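You operate a simulated robot arm through the tools that you are given. There is no shell and no other tool. Be economical: measure what you need, move in short steps, check, and stop when the job is done.

You run a simulated robot arm. Do the job below in one go: nothing can be reset, and whatever is moved stays where it is left.

Task
Move the blue slide block to 4, then lock and pin it there.
Fine: rest the pin in the round yellow holder while you slide; the green-knob lever ends at LOCK.
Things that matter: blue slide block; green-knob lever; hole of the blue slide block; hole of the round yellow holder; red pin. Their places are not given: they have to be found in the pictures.

It is judged by the outcome, as a careful person would: the job done as asked, and still so three seconds after it is handed in. It fails if anything else is knocked over, pushed out of place, dropped, spilled or broken.

Robot
A 6-joint arm with a two-finger parallel gripper, fixed in place. Base frame: the origin is at the foot of the arm, x ahead of it, y to its left, z up; the work surface is at about z = 900. Lengths are in mm, angles in degrees, forces in N, time in s.
With the tool pointing down near the work surface it reaches from about 240 to 660 mm from the base axis. Its first joint turns from -66.0 to 66.0 degrees. Payload 2.9 kg.
The tool frame sits at the grasp point between the pads (the TCP): z along the fingers, y along the line on which they close. The tips reach 30 mm beyond it. The gripper opens to 110 mm. The fingers are 20 mm wide and 10 mm thick; the gripper's body (48 by 112 mm) begins 55 mm behind the TCP.
Orientation is that of the tool frame in the base frame, as a unit quaternion [x, y, z, w]. With the fingers straight down and closing along the base's y, the tool's x points along the base's -x, its y along +y and its z along -z.

Tools
- The arm moves only by the tool apply_moves. Its argument "rows" is a list of rows, each an object of numbers (a shift or turn left out is 0, a gripper value left out holds the last): "tx", "ty", "tz": the shift along the base's x, y, z in mm; "wx", "wy", "wz": the turn, a rotation vector about the base's x, y, z in degrees; "hand": the finger opening in mm, from 0 to 110. In form: [{"tx": .., "ty": .., "tz": .., "wx": .., "wy": .., "wz": .., "hand": ..}, ...]. A call has 1 to 10 rows; each row shifts and turns the commanded pose from where the row before left it. A row lasts 0.2 s, in which the tool goes at most 50 mm and 8.6 degrees; a call with a longer step from one row to the next is refused whole, and so is a gripper value outside its range. A pose out of reach is approached as far as the arm can. The call stops where the force on the tool passes 50 N (or 10 N more than at its start, if that is more) or the arm is blocked; 0.2 s more then pass. The fingers move at their own pace (about 108 mm/s each) and stop on an object; they squeeze with about 26 N. The grip force told is the motor's: it shows also when the fingers shut on nothing. Time passes only in rows, and 0.2 s behind the last, so rows that do not move let the fingers close. The reply holds the time, the measured pose of the TCP, the force on the tool along the base axes, the opening and the grip force, in the units named above and with some noise, with the torque about the TCP (base axes, N m) and any sound that the robot's microphone picked up, and new pictures: "views" is both (left out), scene, wrist or none.
- Cameras (640 x 400 px; columns grow to the right, rows downward): "scene" is fixed at [76.6, 427.1, 1399.2]; the picture's right is [-0.79, -0.61, 0.00], its down [-0.26, 0.34, -0.90] and it looks along [0.55, -0.71, -0.43] (base axes); focal length 342 px, centre (320, 200). "wrist" rides on the gripper at [72, 17, -103] in the tool frame; the picture's right is [-0.23, 0.97, 0.00], its down [-0.76, -0.18, -0.62] and it looks along [-0.61, -0.14, 0.78] (tool axes); focal length 222 px, centre (320, 200).
- point_at(camera, pixels): for up to 12 pixels [column, row] of the newest picture of that camera ("zoom" is the newest enlarged one), the place [x, y, z] in the base frame of the surface seen there, good to about 2 mm. No time passes.
- inspect(camera, box): a new picture of the part [left, top, right, bottom] of that camera's present view, enlarged. No time passes.
- finish_job(): hands the job in; it is judged then, once.

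Work in short steps. Measure before you move; look again where a grasp or a placing could have gone wrong, and mend it. You have 80 turns and 200 pictures in all, those below and enlarged ones among them. Open the gripper and draw the arm clear of the work before you hand the job in, unless the task says otherwise; then end with one line.

The tools are called after "Call:" as name(argument=value, ...) on one line, values as JSON. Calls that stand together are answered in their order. apply_moves: Moves the arm, as the interface text tells. Its arguments: {"type":"object","properties":{"rows":{"type":"array","items":{"type":"object","properties":{"tx":{"type":"number"},"ty":{"type":"number"},"tz":{"type":"number"},"wx":{"type":"number"},"wy":{"type":"number"},"wz":{"type":"number"},"hand":{"type":"number"}}}},"views":{"type":"string","enum":["both","scene","wrist","none"]}},"required":["rows"]} The other tools are called the same way: point_at (camera, pixels) gives the place of the surface under pixels of a picture; inspect (camera, box) takes an enlarged picture of a part of a camera's view; finish_job () hands the job in.

At the start:

```text
time: 0.0
position: [445.1, 110.1, 1237.1]
tool_rot: [0.0, 1.0, 0.001, 0.0]
contact_force: [-0.1, 0.9, 0.3]
ft_torque: [0.01, -0.03, 0.0]
opening: 110.0
grip_force: 0.0
```

scene: 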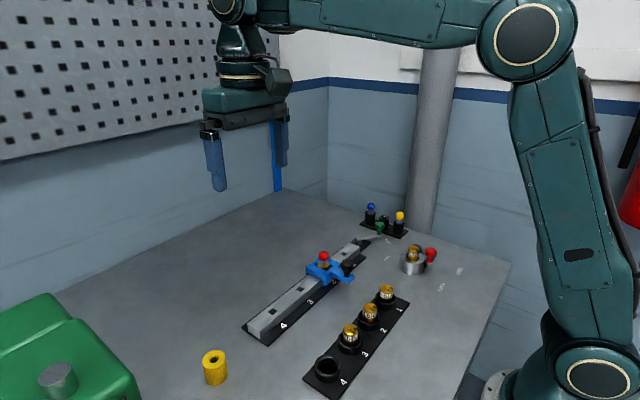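
wrist: 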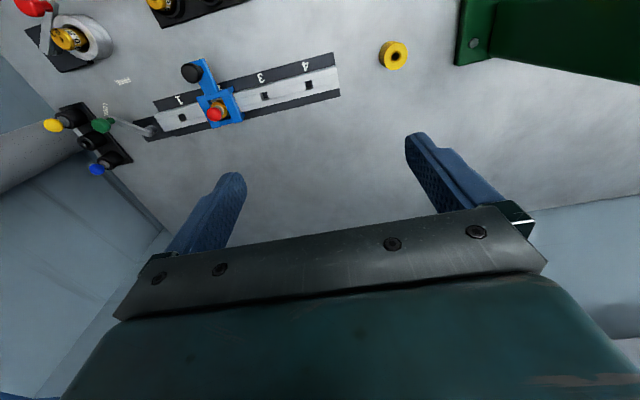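

The scene shows the rail with the blue block near (325,270), the red pin on top, the yellow holder at (215,365) and the green-knob lever near (379,228). I enlarge both views.

Call:
inspect(camera="scene", box=[230, 190, 450, 350])

Call:
inspect(camera="wrist", box=[20, 20, 360, 200])

Call:
point_at(camera="wrist", pixels=[[215, 115], [192, 72], [395, 55], [308, 86], [264, 97], [182, 118], [101, 125], [150, 131], [232, 88], [338, 92], [122, 82], [105, 110]])

Call:
point_at(camera="scene", pixels=[[324, 254], [324, 262], [213, 358], [379, 226], [349, 265], [318, 272], [340, 275], [260, 320], [283, 325], [310, 302], [215, 382], [362, 241]])

```text
2.50 times, centred on (340, 270) of scene
```

zoom: 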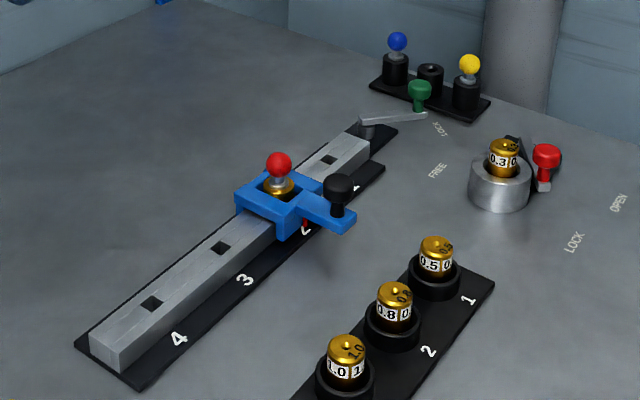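

```text
1.88 times, centred on (190, 110) of wrist
```

zoom: 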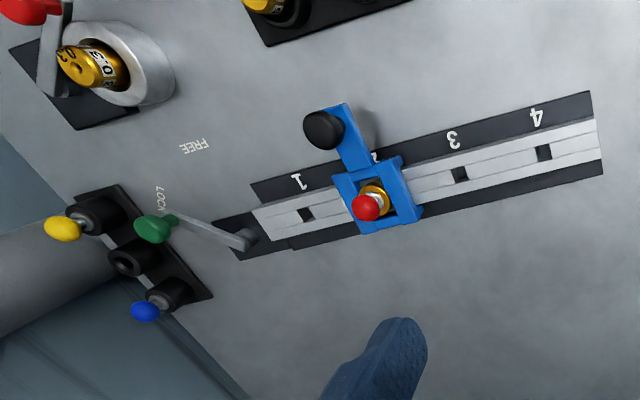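

```text
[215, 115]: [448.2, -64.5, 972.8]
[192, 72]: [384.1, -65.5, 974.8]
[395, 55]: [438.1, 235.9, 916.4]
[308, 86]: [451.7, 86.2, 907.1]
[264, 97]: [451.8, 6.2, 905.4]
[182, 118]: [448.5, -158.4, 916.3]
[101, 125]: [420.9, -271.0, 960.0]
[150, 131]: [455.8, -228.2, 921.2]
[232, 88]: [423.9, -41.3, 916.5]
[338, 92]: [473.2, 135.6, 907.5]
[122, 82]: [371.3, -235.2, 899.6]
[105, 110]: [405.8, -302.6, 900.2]
```

```text
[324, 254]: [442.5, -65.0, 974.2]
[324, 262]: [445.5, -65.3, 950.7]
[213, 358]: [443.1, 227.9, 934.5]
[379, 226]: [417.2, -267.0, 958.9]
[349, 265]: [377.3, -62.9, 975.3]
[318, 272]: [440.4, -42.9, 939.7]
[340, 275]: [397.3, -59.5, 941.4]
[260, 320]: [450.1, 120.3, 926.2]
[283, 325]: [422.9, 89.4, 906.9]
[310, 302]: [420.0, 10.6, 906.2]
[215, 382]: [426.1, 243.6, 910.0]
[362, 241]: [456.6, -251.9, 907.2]
```

The lever's knob is now by LOCK, so it has to be freed before sliding. I go above the pin for a closer look.

Call:
apply_moves(rows=[{"ty": -45, "tz": -15}, {"ty": -45, "tz": -15}, {"ty": -45, "tz": -15}, {"ty": -40, "tz": -15}, {"tz": -30}, {"tz": -20}, {}])

```text
time: 1.6
position: [445.0, -65.9, 1125.4]
tool_rot: [-0.001, 1.0, 0.0, 0.0]
contact_force: [0.9, -0.4, 0.0]
ft_torque: [0.01, -0.02, 0.0]
opening: 110.0
grip_force: 0.0
```

scene: 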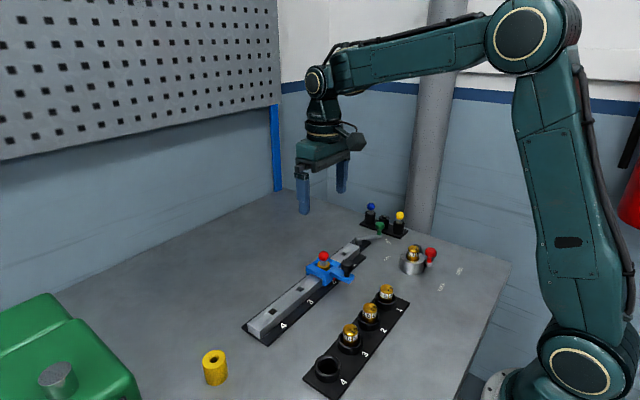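
wrist: 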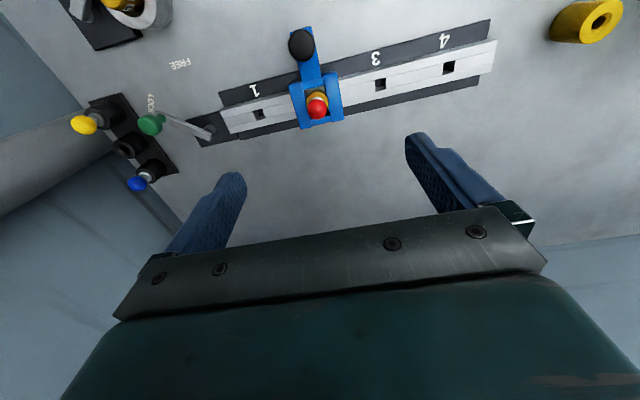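

I enlarge the wrist view around the rail and lever, and measure the key points.

Call:
inspect(camera="wrist", box=[220, 10, 500, 170])

Call:
point_at(camera="zoom", pixels=[[220, 220], [220, 200], [185, 80], [366, 168], [522, 132], [90, 237], [170, 195], [275, 175], [280, 245], [190, 265], [210, 140], [630, 70]])

Call:
point_at(camera="wrist", pixels=[[148, 122], [212, 134], [180, 64], [150, 102], [590, 14], [601, 19], [185, 126], [459, 62], [376, 86], [258, 115], [302, 44], [317, 105]])

Call:
inspect(camera="wrist", box=[60, 30, 260, 210])

```text
2.29 times, centred on (360, 90) of wrist
```

zoom: 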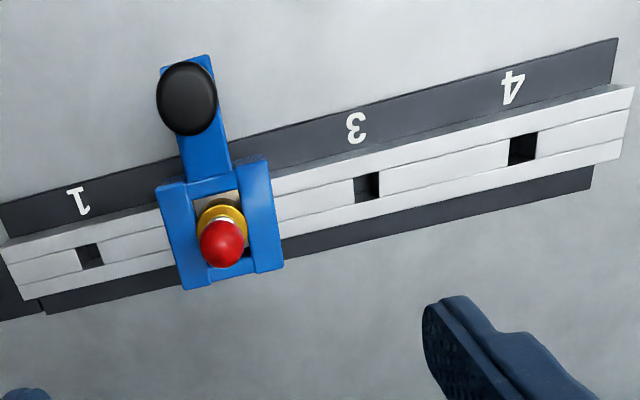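

```text
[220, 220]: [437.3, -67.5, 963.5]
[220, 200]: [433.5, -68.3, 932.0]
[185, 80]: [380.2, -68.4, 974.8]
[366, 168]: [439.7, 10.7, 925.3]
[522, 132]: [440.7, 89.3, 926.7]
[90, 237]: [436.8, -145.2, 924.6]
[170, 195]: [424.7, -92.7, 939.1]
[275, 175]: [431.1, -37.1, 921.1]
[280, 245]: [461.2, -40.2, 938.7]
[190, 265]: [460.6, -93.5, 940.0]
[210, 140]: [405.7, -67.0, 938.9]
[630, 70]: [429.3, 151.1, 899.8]
```

```text
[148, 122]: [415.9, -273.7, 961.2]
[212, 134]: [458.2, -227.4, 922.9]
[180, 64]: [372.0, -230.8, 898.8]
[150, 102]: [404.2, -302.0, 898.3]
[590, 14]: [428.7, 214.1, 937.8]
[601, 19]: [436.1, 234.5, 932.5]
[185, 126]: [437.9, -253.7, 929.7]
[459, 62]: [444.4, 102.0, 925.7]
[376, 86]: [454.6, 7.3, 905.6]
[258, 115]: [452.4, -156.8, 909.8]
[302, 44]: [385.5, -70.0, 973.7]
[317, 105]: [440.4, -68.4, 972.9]
```

```text
2.22 times, centred on (160, 120) of wrist
```

zoom: 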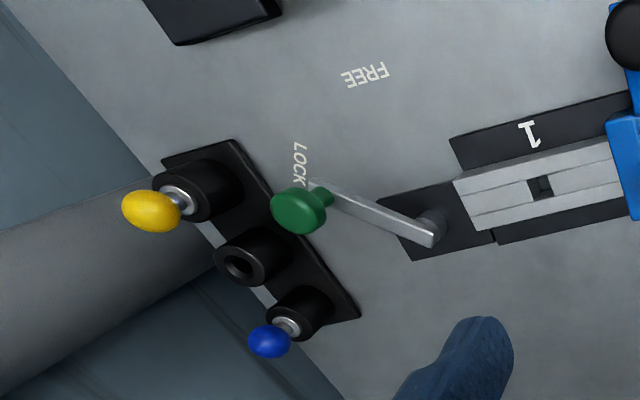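

The pin ball is at about (444,-67), top 975; block top is 940. I descend with a moderate opening to TCP z≈974 and close on the ball.

Call:
apply_moves(rows=[{"tx": -1, "ty": -1, "tz": -40, "hand": 50}, {"tz": -40}, {"tz": -40}, {"tz": -20}, {"tz": -11}, {}, {"hand": 0}, {}, {}])

Call:
inspect(camera="scene", box=[260, 190, 420, 310])

```text
time: 3.6
position: [444.6, -67.4, 975.8]
tool_rot: [0.001, 1.0, 0.0, 0.0]
contact_force: [-0.5, -9.0, -1.2]
ft_torque: [-0.27, 0.01, -0.04]
opening: 19.3
grip_force: 26.3
```

scene: 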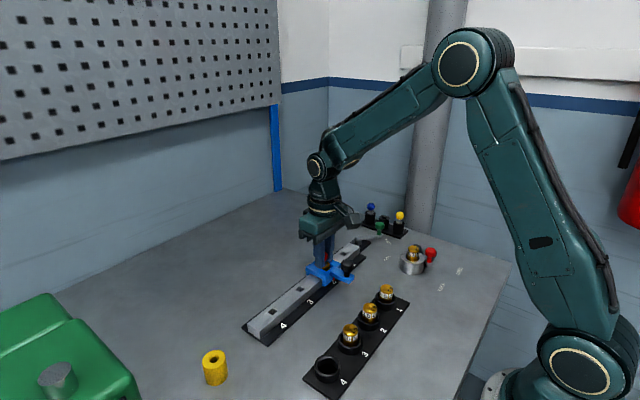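
wrist: 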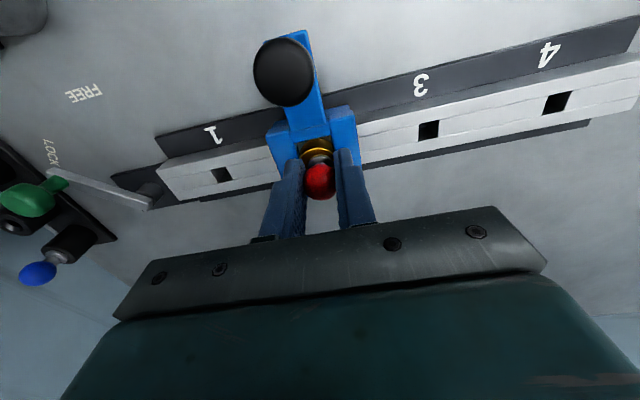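

```text
3.33 times, centred on (340, 250) of scene
```

zoom: 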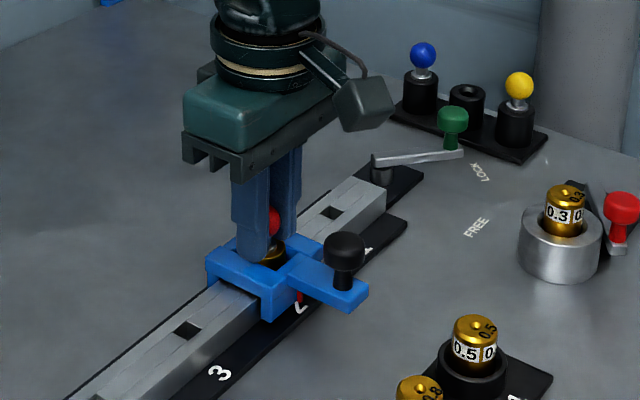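

The ball is held (opening 19.3, 26 N); a -9 N side force suggests the pin sits a touch to -y. I ease that and lift slowly straight up.

Call:
apply_moves(rows=[{"ty": -0.6}, {"tz": 5}, {"tz": 10}, {"tz": 15}, {"tz": 20}, {"tz": 25}, {"tz": 25}, {}])

Call:
inspect(camera="scene", box=[260, 170, 420, 290])

```text
time: 5.4
position: [443.8, -66.9, 1075.8]
tool_rot: [0.001, 1.0, 0.0, 0.0]
contact_force: [0.8, 0.3, -0.2]
ft_torque: [0.0, 0.02, 0.01]
opening: 19.5
grip_force: 25.7
```

scene: 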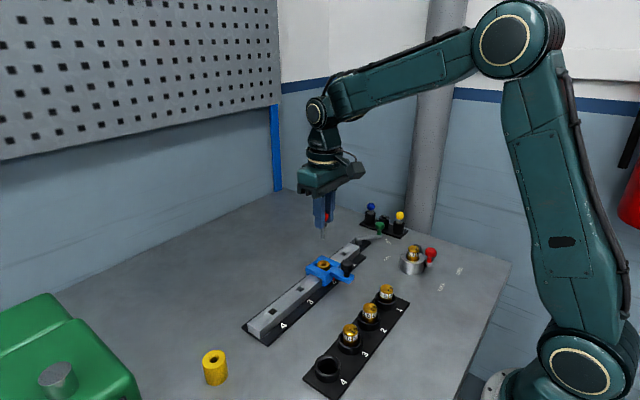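
wrist: 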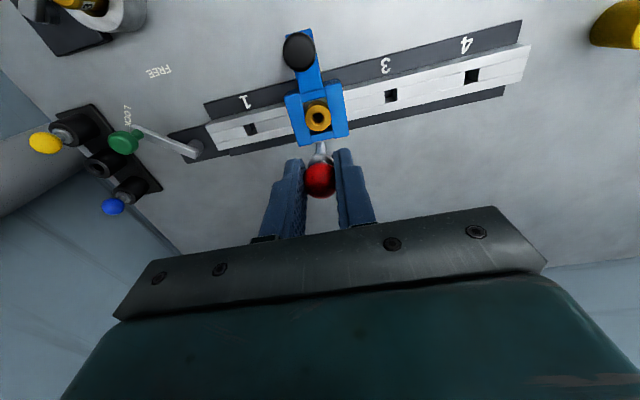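

```text
3.33 times, centred on (340, 230) of scene
```

zoom: 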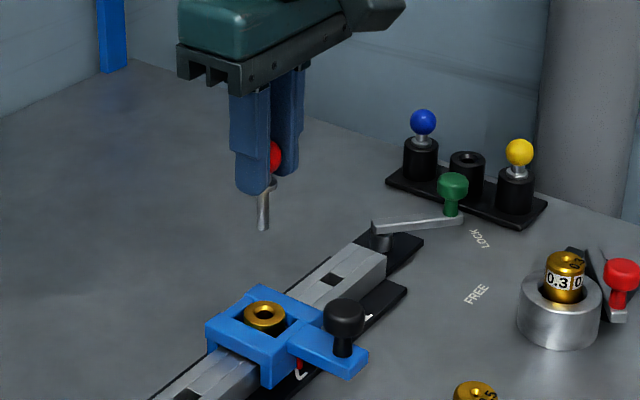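

The pin is out and hangs straight. I measure the bush hole, the pin's tip, and the holder from this view.

Call:
point_at(camera="zoom", pixels=[[264, 226], [263, 200], [265, 183], [275, 155], [265, 307], [245, 318], [283, 316], [265, 315]])

Call:
inspect(camera="wrist", box=[260, 80, 400, 200])

Call:
inspect(camera="scene", box=[185, 335, 245, 395])

Call:
point_at(camera="zoom", pixels=[[200, 250], [440, 250], [320, 160], [320, 250], [230, 230], [300, 200], [300, 250], [360, 200], [240, 180], [400, 250]])

```text
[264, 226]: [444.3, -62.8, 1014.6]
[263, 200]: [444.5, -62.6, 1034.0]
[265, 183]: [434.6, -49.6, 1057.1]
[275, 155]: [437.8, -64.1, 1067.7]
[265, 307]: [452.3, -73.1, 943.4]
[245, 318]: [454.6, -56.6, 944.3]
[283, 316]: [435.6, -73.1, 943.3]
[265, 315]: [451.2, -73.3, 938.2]
```

```text
3.33 times, centred on (330, 140) of wrist
```

zoom: 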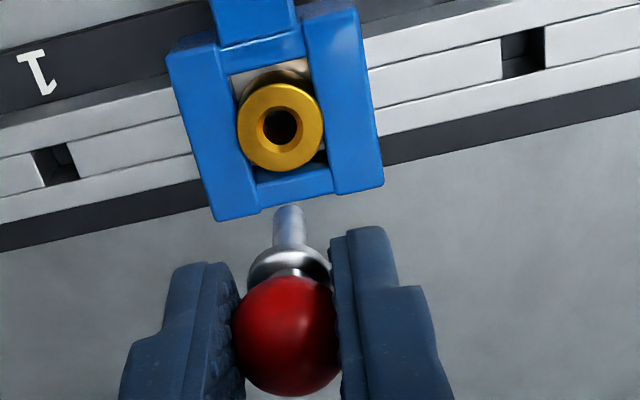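

```text
6.67 times, centred on (215, 365) of scene
```

zoom: 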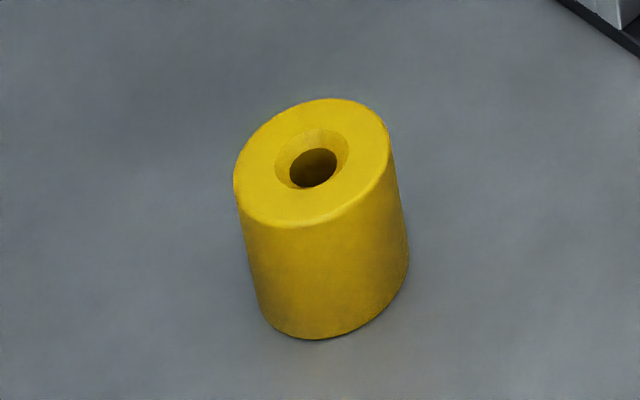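

```text
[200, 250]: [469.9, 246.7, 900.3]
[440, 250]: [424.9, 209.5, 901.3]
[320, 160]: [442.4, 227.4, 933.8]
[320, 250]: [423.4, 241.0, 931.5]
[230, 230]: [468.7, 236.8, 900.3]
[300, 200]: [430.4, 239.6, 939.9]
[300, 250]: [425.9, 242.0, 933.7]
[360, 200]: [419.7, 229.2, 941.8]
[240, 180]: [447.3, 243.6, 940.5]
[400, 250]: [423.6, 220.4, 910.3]
```

Holder top is at z≈941, centre near (440,232). I carry the pin there at height and look with the wrist camera.

Call:
apply_moves(rows=[{"ty": 40}, {"ty": 45}, {"ty": 45}, {"ty": 45}, {"ty": 45}, {"ty": 45}, {"ty": 34, "tx": -4}, {}, {}])

Call:
inspect(camera="wrist", box=[260, 80, 400, 200])

Call:
inspect(camera="scene", box=[160, 270, 280, 390])

```text
time: 7.4
position: [437.2, 235.2, 1074.3]
tool_rot: [0.0, 1.0, 0.0, 0.001]
contact_force: [-0.1, -0.4, -1.6]
ft_torque: [0.0, -0.03, -0.01]
opening: 19.0
grip_force: 26.2
```

scene: 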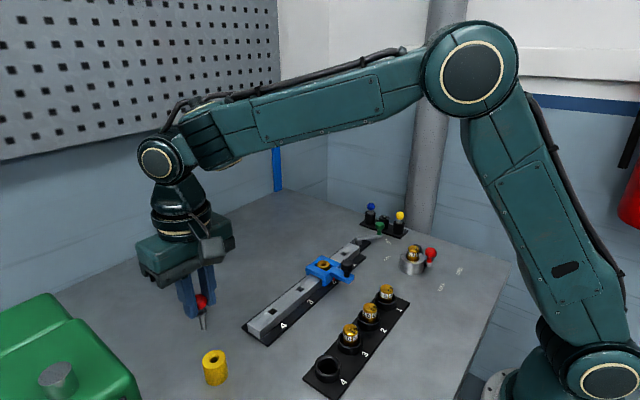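
wrist: 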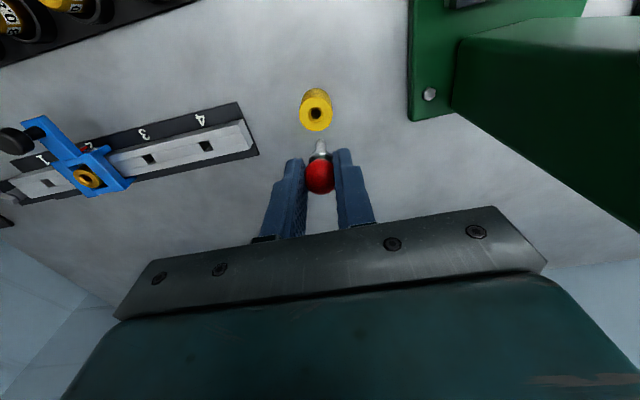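

```text
3.33 times, centred on (330, 140) of wrist
```

zoom: 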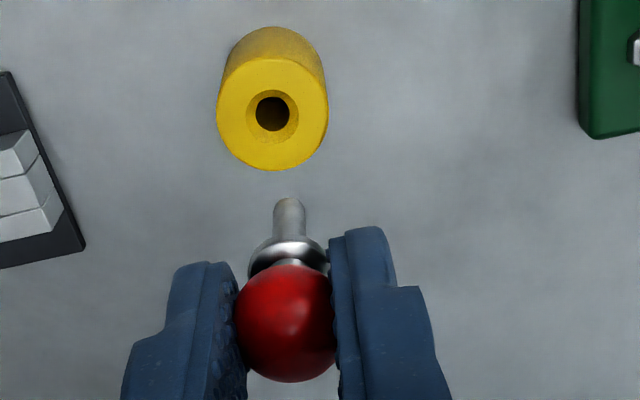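

```text
3.33 times, centred on (220, 330) of scene
```

zoom: 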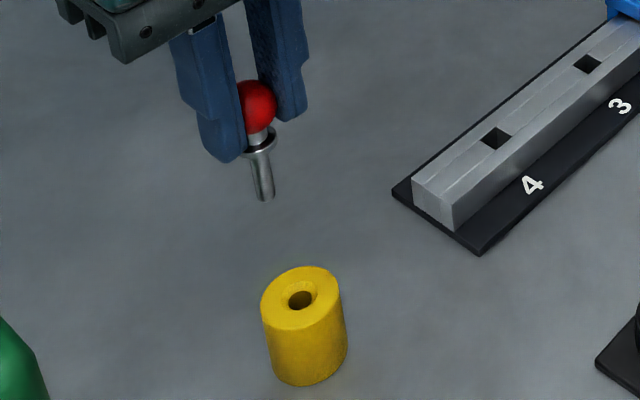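

I measure the holder's rim points on this view to fix its centre.

Call:
inspect(camera="wrist", box=[290, 80, 350, 140])

Call:
point_at(camera="wrist", pixels=[[302, 114], [329, 114], [316, 101], [316, 129], [310, 114], [323, 114], [316, 121], [316, 107]])

Call:
inspect(camera="scene", box=[185, 335, 245, 395])

Call:
point_at(camera="zoom", pixels=[[245, 180], [382, 146], [325, 105], [298, 220], [283, 175], [343, 155], [310, 135], [312, 192]])

```text
6.67 times, centred on (320, 110) of wrist
```

zoom: 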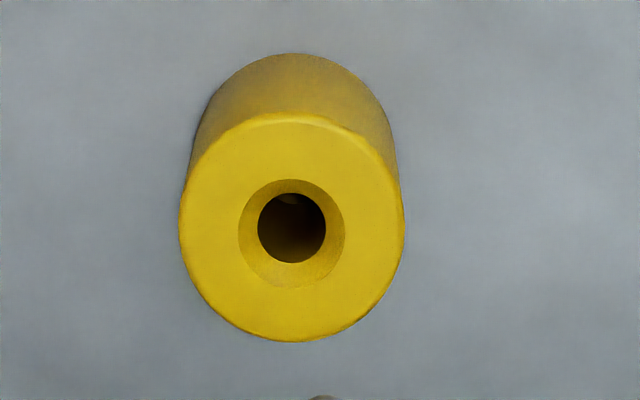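

```text
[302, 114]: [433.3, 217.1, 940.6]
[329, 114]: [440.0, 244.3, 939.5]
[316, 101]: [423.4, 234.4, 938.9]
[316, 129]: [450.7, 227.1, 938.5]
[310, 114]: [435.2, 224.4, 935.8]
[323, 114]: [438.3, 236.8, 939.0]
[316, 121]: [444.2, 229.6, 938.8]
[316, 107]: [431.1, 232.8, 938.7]
```

```text
6.67 times, centred on (215, 365) of scene
```

zoom: 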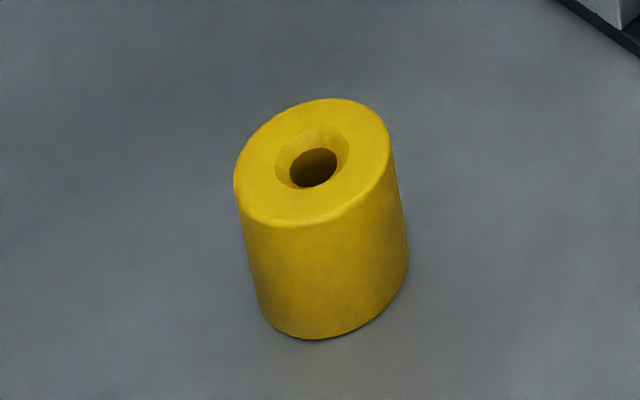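

```text
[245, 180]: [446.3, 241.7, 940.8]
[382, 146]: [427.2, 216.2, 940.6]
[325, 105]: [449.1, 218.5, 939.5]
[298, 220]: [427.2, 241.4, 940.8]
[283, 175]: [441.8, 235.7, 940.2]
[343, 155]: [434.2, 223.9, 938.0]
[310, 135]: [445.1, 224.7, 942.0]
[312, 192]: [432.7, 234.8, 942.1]
```

Rim points from both cameras put the holder hole at about (437,230.5); pose readings scatter a few mm, so I rely on image comparison. I shift by (-3.8,-2.2) and descend to just above the holder.

Call:
apply_moves(rows=[{"tx": -3.8, "ty": -2.2, "tz": -15}, {"tz": -20}, {"tz": -18}, {"tz": -7}, {}])

Call:
inspect(camera="wrist", box=[260, 80, 400, 200])

Call:
inspect(camera="scene", box=[175, 310, 255, 390])

```text
time: 8.6
position: [436.9, 231.1, 1014.7]
tool_rot: [0.0, 1.0, 0.0, 0.0]
contact_force: [0.3, -0.3, 0.7]
ft_torque: [-0.01, 0.02, 0.0]
opening: 18.6
grip_force: 25.4
```

scene: 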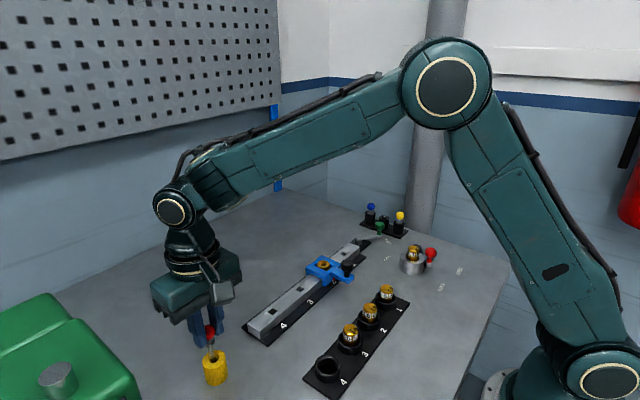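
wrist: 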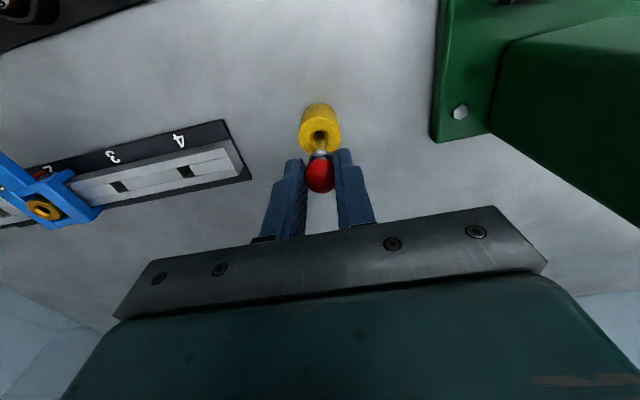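

```text
3.33 times, centred on (330, 140) of wrist
```

zoom: 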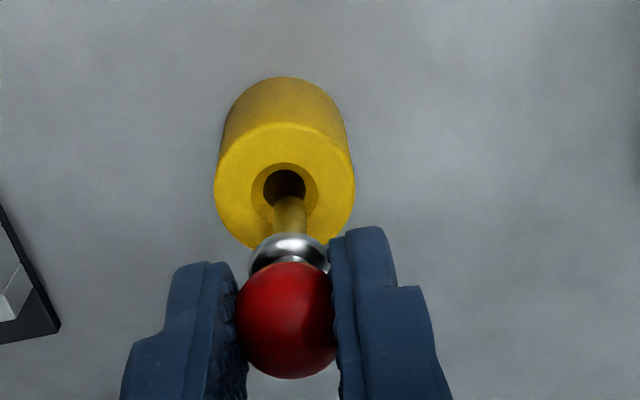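

```text
5.00 times, centred on (215, 350) of scene
```

zoom: 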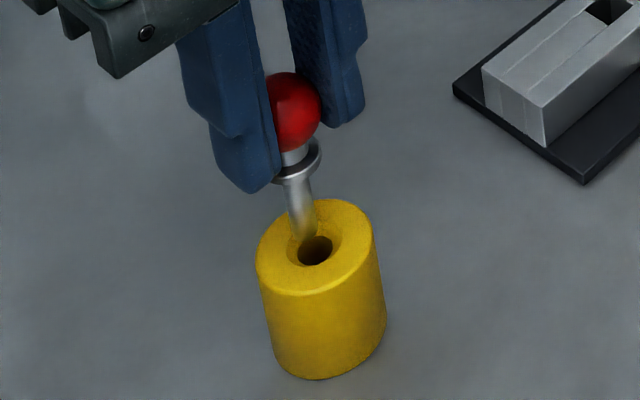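

I measure the pin tip and the hole rim in this view to check alignment.

Call:
point_at(camera="zoom", pixels=[[298, 190], [302, 215], [304, 230], [305, 237], [288, 247], [343, 228], [300, 262], [330, 215], [262, 250], [370, 225]])

Call:
inspect(camera="wrist", box=[295, 100, 345, 150])

Call:
point_at(camera="zoom", pixels=[[320, 320], [320, 300], [310, 280], [340, 285]])

```text
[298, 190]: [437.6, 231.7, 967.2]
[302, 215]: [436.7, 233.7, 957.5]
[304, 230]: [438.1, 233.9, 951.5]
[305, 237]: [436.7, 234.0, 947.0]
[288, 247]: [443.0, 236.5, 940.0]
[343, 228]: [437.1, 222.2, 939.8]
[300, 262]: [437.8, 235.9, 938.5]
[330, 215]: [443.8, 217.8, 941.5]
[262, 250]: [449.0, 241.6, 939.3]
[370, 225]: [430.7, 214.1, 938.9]
```

```text
8.00 times, centred on (320, 125) of wrist
```

zoom: 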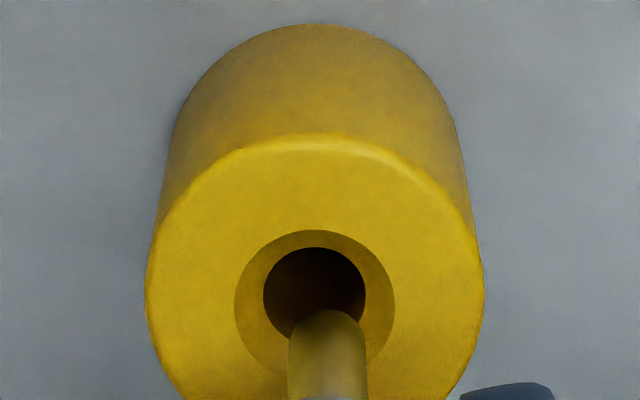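

```text
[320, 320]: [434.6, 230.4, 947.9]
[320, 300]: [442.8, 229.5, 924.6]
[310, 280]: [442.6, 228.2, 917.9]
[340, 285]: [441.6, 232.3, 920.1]
```

The wrist zoom shows the pin axis (col 328) right of the hole centre (col 315) by ~1.3 mm, and about 2 mm too far in +x. I correct and lower in small steps; force would stop it.

Call:
apply_moves(rows=[{"tx": -2, "ty": -1.4}, {}, {"tz": -4}, {"tz": -4}, {}])

Call:
inspect(camera="wrist", box=[295, 100, 345, 150])

Call:
inspect(camera="scene", box=[185, 325, 245, 385])

```text
time: 9.8
position: [434.7, 228.1, 1006.1]
tool_rot: [-0.001, 1.0, 0.0, 0.0]
contact_force: [-0.4, -0.5, -0.7]
ft_torque: [-0.01, 0.02, 0.02]
opening: 19.1
grip_force: 26.2
```

scene: 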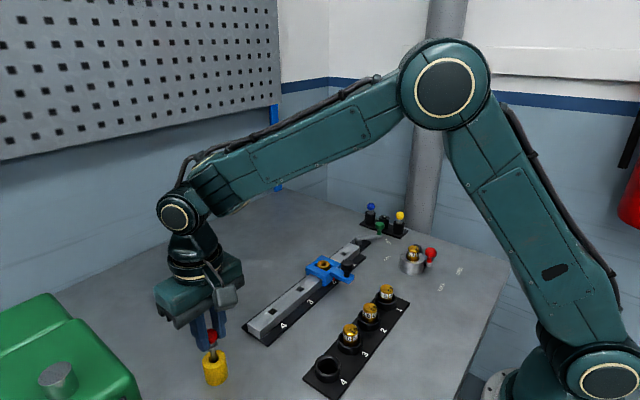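
wrist: 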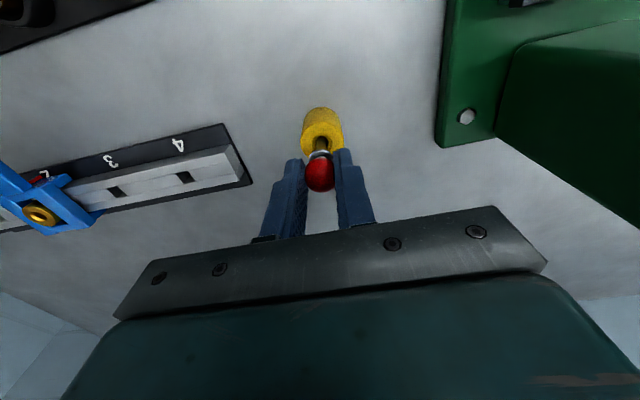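

```text
8.00 times, centred on (320, 125) of wrist
```

zoom: 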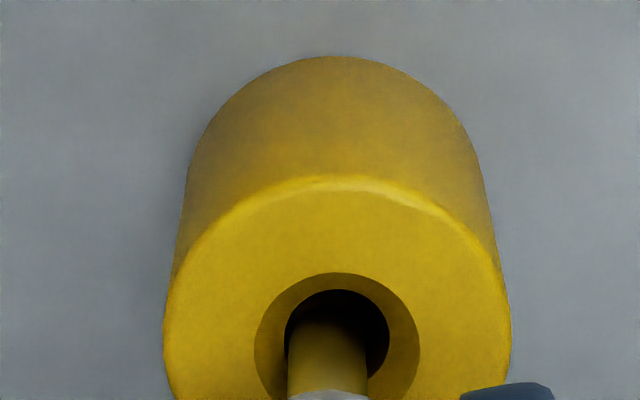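

```text
6.67 times, centred on (215, 355) of scene
```

zoom: 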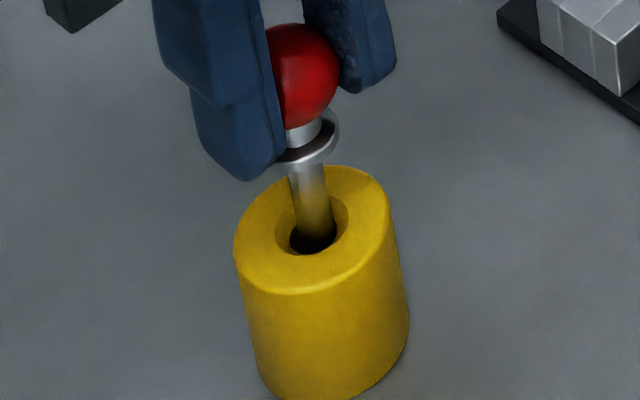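

The pin is entering the hole with no force; it sits ~0.9 mm to the left (col 327 vs 337). I nudge +y and lower to near seating.

Call:
apply_moves(rows=[{"ty": 0.9}, {"tz": -6}, {"tz": -8}, {"tz": -8}, {"tz": -6}, {"tz": -2}, {}])

Call:
inspect(camera="scene", box=[185, 325, 245, 385])

```text
time: 11.4
position: [435.2, 231.0, 977.4]
tool_rot: [0.001, 1.0, 0.001, 0.002]
contact_force: [-0.1, -3.9, 18.6]
ft_torque: [-0.23, -0.08, -0.05]
opening: 18.9
grip_force: 26.3
```

scene: 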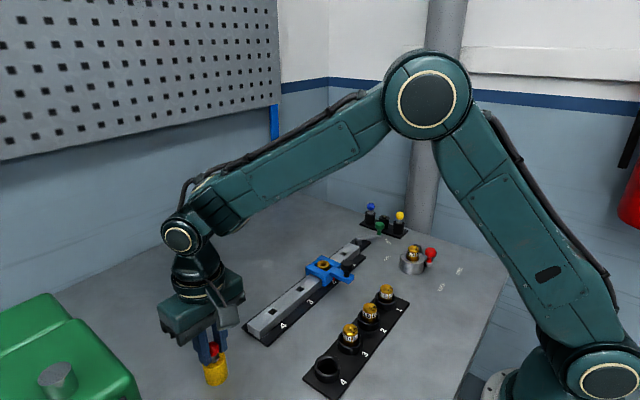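
wrist: 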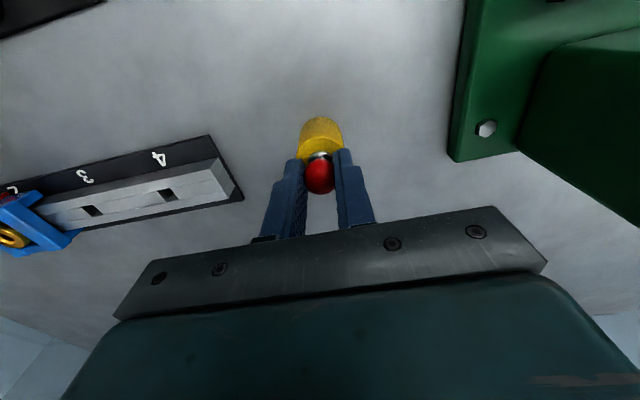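

```text
6.67 times, centred on (215, 355) of scene
```

zoom: 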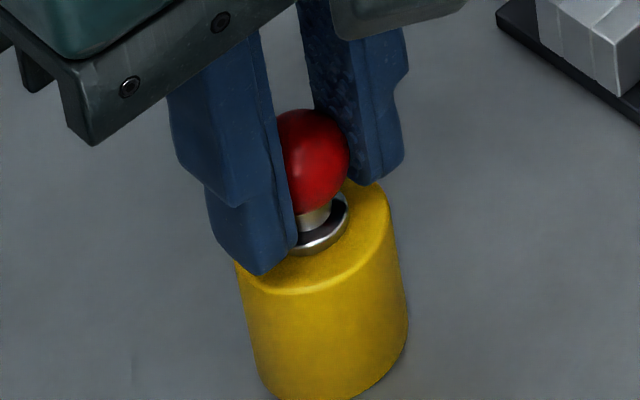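

The collar is seated on the holder (18.6 N up). I release gently and lift away.

Call:
apply_moves(rows=[{"tz": 1}, {"hand": 40}, {}, {"tz": 20}, {"tz": 40}, {"tz": 40}, {"tz": 25}, {}])

Call:
inspect(camera="scene", box=[175, 320, 255, 390])

```text
time: 13.2
position: [435.4, 227.7, 1103.5]
tool_rot: [0.0, 1.0, 0.0, 0.0]
contact_force: [-1.0, -1.0, -0.7]
ft_torque: [-0.04, 0.02, -0.01]
opening: 40.1
grip_force: 0.1
```

scene: 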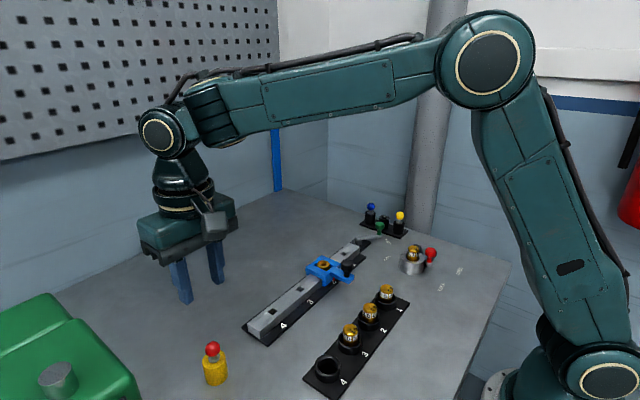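
wrist: 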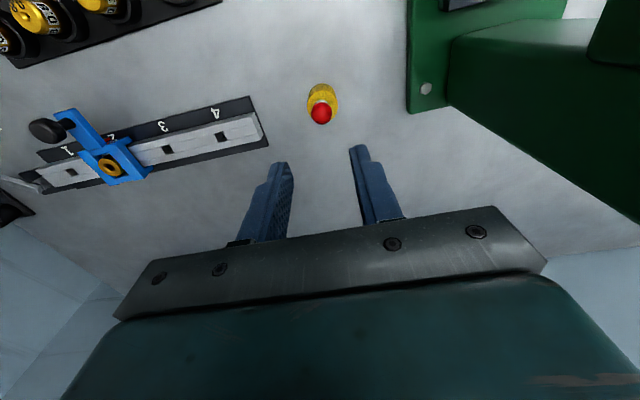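

```text
5.71 times, centred on (215, 355) of scene
```

zoom: 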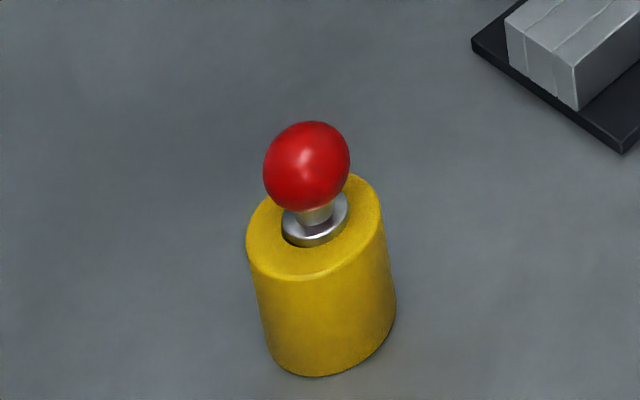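

Pin rests upright in the holder. Now I go toward the lever to view it up close.

Call:
apply_moves(rows=[{"ty": -50}, {"ty": -50}, {"ty": -50}, {"ty": -50}, {"ty": -50}, {"ty": -50}, {"ty": -50}, {"ty": -50}, {"ty": -50}, {"ty": -10}])

Call:
inspect(camera="wrist", box=[200, 20, 440, 200])

Call:
inspect(camera="scene", box=[330, 190, 450, 290])

```text
time: 15.4
position: [431.7, -231.0, 1101.3]
tool_rot: [0.0, 1.0, 0.001, 0.0]
contact_force: [0.1, -1.1, 0.2]
ft_torque: [-0.01, 0.02, -0.03]
opening: 39.8
grip_force: 0.1
```

scene: 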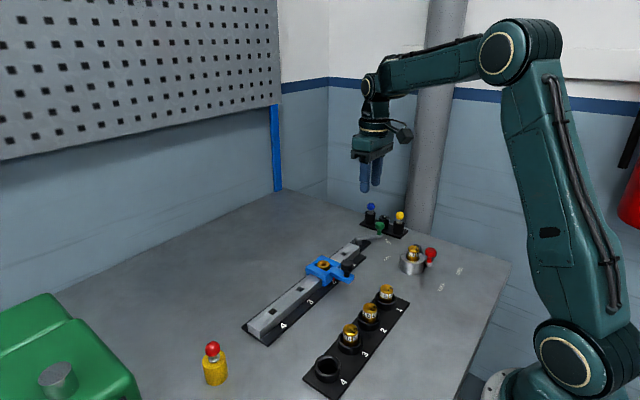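
wrist: 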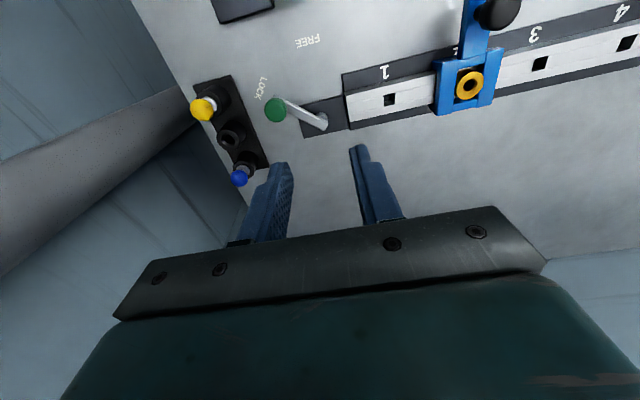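

```text
2.22 times, centred on (320, 110) of wrist
```

zoom: 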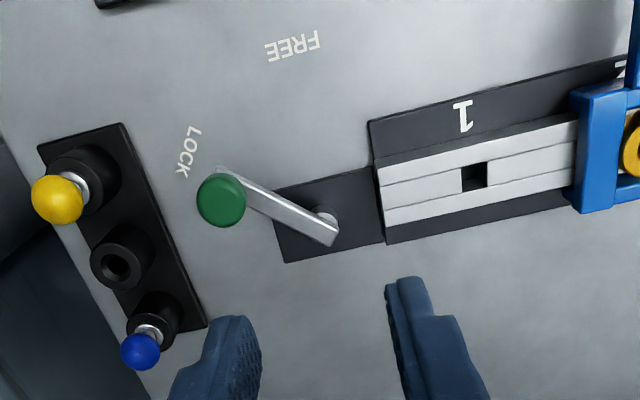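

```text
4.00 times, centred on (390, 240) of scene
```

zoom: 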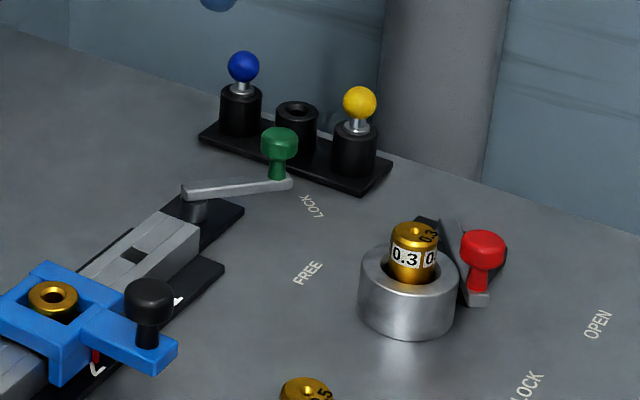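

I measure the lever knob, pivot, labels and the neighbouring rack.

Call:
point_at(camera="scene", pixels=[[380, 225], [380, 230], [377, 236], [371, 211], [385, 220], [400, 217], [399, 231], [366, 239], [388, 242], [387, 258], [402, 236], [394, 221]])

Call:
point_at(camera="wrist", pixels=[[275, 111], [266, 111], [284, 111], [275, 101], [275, 121], [323, 120], [285, 104], [231, 134], [216, 97], [307, 41], [263, 88], [246, 162]])

```text
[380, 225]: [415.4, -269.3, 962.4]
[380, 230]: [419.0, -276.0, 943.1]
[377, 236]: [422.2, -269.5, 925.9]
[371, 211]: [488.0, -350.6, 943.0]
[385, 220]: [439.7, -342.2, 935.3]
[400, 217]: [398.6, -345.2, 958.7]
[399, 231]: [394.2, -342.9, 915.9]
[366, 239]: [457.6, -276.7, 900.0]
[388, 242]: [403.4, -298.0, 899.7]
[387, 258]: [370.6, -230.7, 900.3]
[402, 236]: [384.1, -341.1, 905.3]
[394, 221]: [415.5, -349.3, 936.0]
```

```text
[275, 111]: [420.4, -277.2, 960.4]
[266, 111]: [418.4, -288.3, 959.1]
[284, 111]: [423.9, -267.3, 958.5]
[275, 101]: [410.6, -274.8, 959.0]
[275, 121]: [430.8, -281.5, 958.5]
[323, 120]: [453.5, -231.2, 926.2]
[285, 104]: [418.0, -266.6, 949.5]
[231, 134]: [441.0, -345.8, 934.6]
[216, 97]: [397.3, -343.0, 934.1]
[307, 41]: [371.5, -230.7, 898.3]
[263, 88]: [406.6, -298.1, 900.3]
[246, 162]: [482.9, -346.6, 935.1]
```

Knob centre ≈ (419.5,-276.5), top 962, arm top ≈ 928; pivot ≈ (455,-230); FREE lies straight toward -x from the pivot. I descend over the knob with a 40 mm opening to TCP z 965, and close.

Call:
apply_moves(rows=[{"tx": -14.8, "ty": -46.3}, {"tz": -40}, {"tz": -40}, {"tz": -35}, {"tz": -24}, {}, {"hand": 0}, {}, {}])

Call:
inspect(camera="scene", box=[330, 190, 450, 290])

```text
time: 17.4
position: [418.3, -276.2, 960.6]
tool_rot: [0.001, 1.0, 0.0, 0.0]
contact_force: [-3.5, -6.4, -5.8]
ft_torque: [-0.08, -0.45, -0.07]
opening: 22.8
grip_force: 44.6
```

scene: 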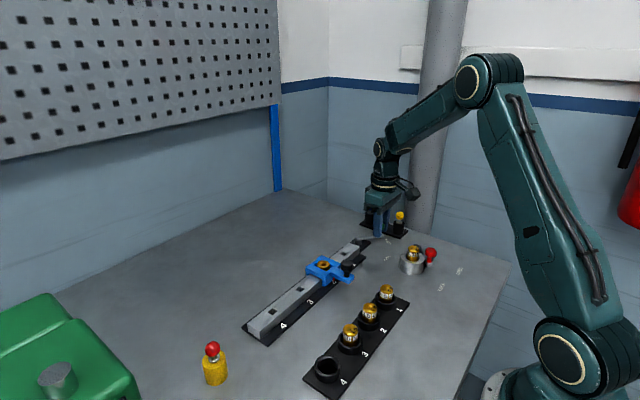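
wrist: 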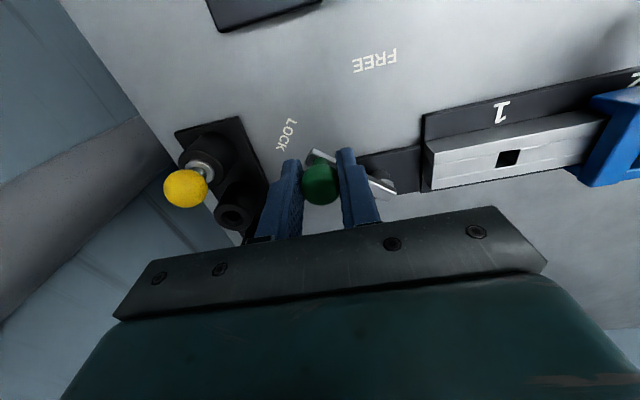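

```text
4.00 times, centred on (390, 240) of scene
```

zoom: 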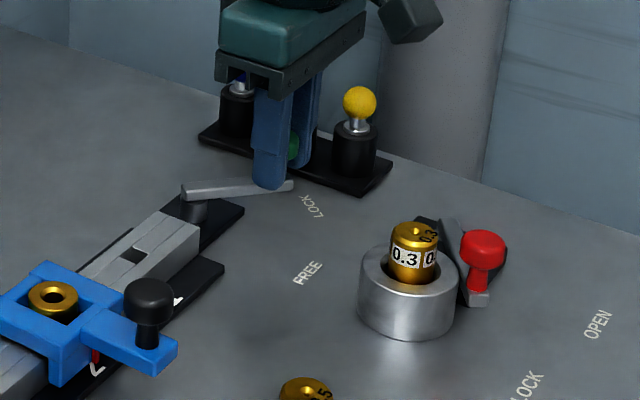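

The knob is held (22.8 mm). I swing it along the arc about the pivot, the first half toward FREE.

Call:
apply_moves(rows=[{"tx": -4.93, "ty": 4.35}, {"tx": -4.46, "ty": 4.9}, {"tx": -3.86, "ty": 5.37}, {"tx": -3.24, "ty": 5.78}, {}])

```text
time: 18.6
position: [401.1, -255.8, 963.1]
tool_rot: [0.001, 1.0, 0.001, -0.001]
contact_force: [-9.4, -9.4, -21.9]
ft_torque: [-0.15, 0.05, -0.33]
opening: 22.9
grip_force: 45.2
```

scene: 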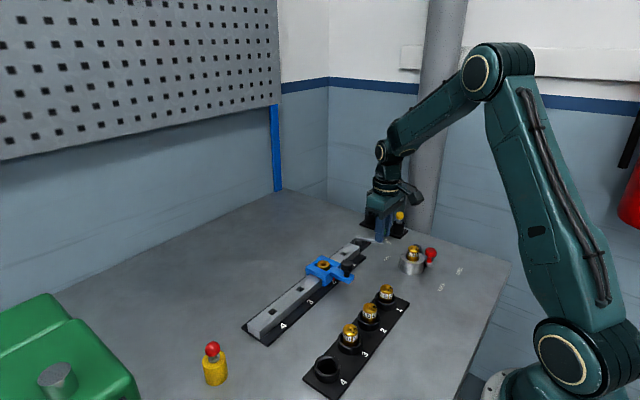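
wrist: 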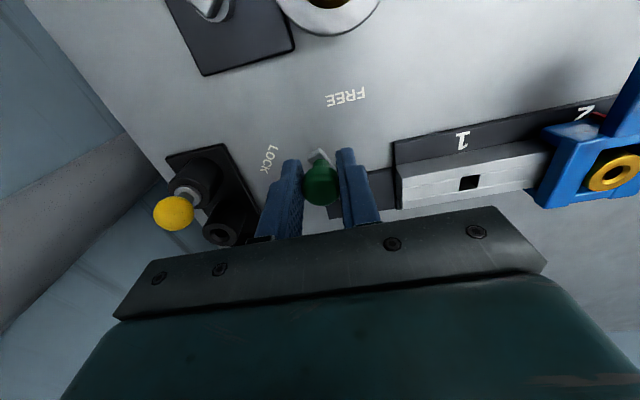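

The lever follows; a -22 N z-force shows I'm pulling up slightly. I lower 1.5 mm and complete the arc.

Call:
apply_moves(rows=[{"tx": -2.56, "ty": 6.11, "tz": -1.5}, {"tx": -1.85, "ty": 6.35}, {"tx": -1.12, "ty": 6.53}, {"tx": -0.37, "ty": 5.59}, {}])

Call:
inspect(camera="scene", box=[330, 190, 450, 290])

```text
time: 19.8
position: [397.7, -233.8, 963.7]
tool_rot: [0.003, 1.0, -0.002, 0.003]
contact_force: [-0.4, -25.4, 4.3]
ft_torque: [-0.32, 0.2, -0.26]
opening: 23.0
grip_force: 44.6
```

scene: 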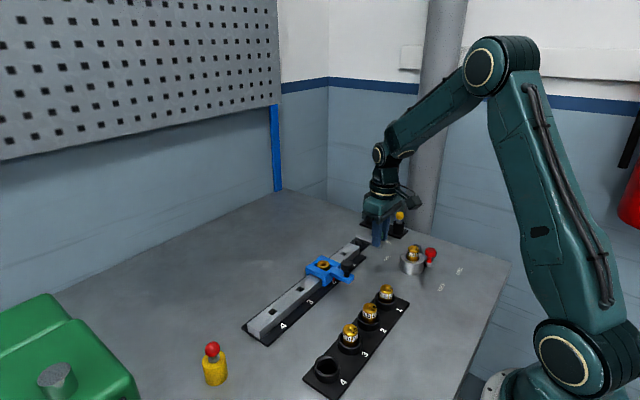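
wrist: 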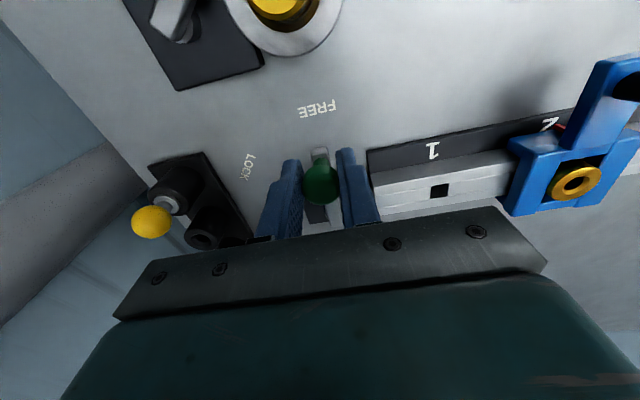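

```text
4.00 times, centred on (390, 240) of scene
```

zoom: 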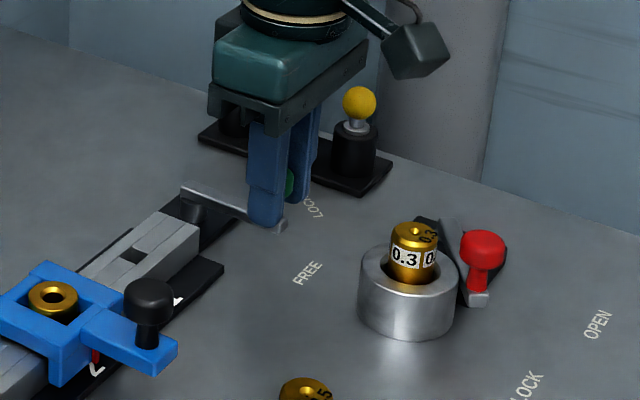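

A 25 N reaction along -y suggests the stop at FREE. I release and rise to check.

Call:
apply_moves(rows=[{"hand": 44}, {}, {"tz": 30}, {"tz": 40}, {"tz": 40}, {}])

Call:
inspect(camera="wrist", box=[200, 20, 440, 200])

Call:
inspect(camera="scene", box=[290, 210, 410, 310])

```text
time: 21.2
position: [399.2, -232.0, 1074.6]
tool_rot: [0.001, 1.0, -0.001, 0.0]
contact_force: [0.3, -0.3, 0.4]
ft_torque: [-0.02, -0.02, 0.01]
opening: 44.0
grip_force: 0.0
```

scene: 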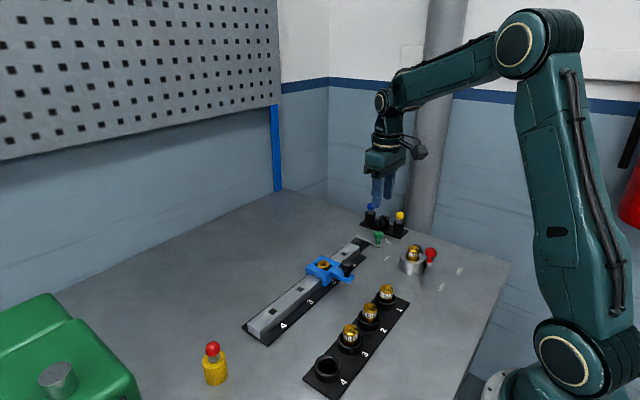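
wrist: 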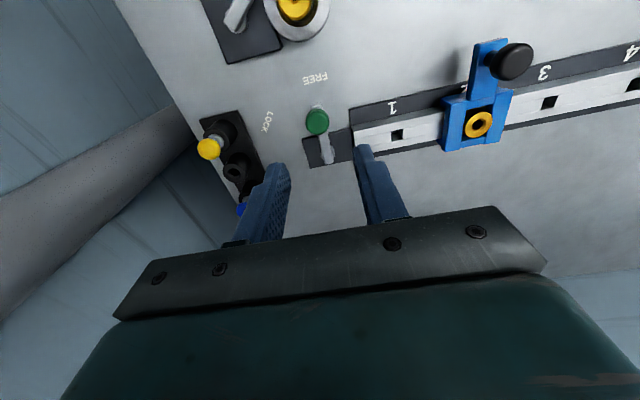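

```text
2.22 times, centred on (320, 110) of wrist
```

zoom: 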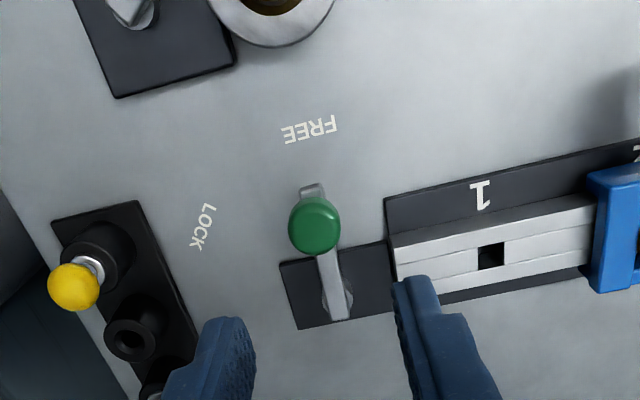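

```text
4.00 times, centred on (350, 260) of scene
```

zoom: 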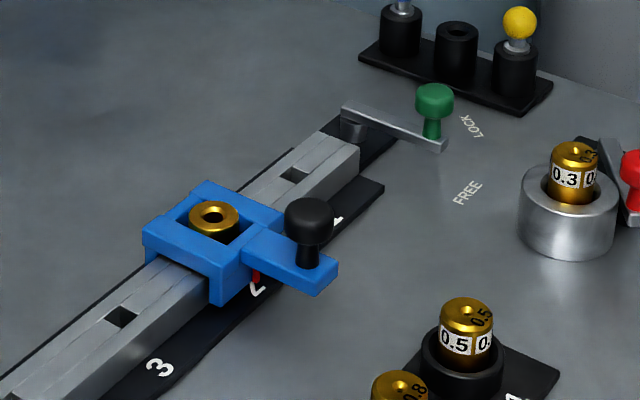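

The lever now points to FREE. Next I measure the black handle knob before going over it.

Call:
point_at(camera="wrist", pixels=[[492, 60], [533, 60], [512, 45], [512, 62], [512, 78]])

Call:
point_at(camera="zoom", pixels=[[288, 215], [331, 215], [309, 202], [309, 228], [309, 260], [214, 218], [195, 222], [233, 214], [258, 276], [262, 290]])

```text
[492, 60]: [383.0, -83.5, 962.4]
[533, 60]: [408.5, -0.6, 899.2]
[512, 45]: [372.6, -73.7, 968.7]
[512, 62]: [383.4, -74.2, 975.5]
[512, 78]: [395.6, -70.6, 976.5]
```

```text
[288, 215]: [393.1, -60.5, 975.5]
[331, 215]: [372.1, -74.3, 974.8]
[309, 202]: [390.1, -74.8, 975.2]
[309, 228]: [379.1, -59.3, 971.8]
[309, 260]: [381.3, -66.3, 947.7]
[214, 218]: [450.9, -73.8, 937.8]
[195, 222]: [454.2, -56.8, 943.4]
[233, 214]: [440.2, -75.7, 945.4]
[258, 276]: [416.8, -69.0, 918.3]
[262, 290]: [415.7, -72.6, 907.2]
```

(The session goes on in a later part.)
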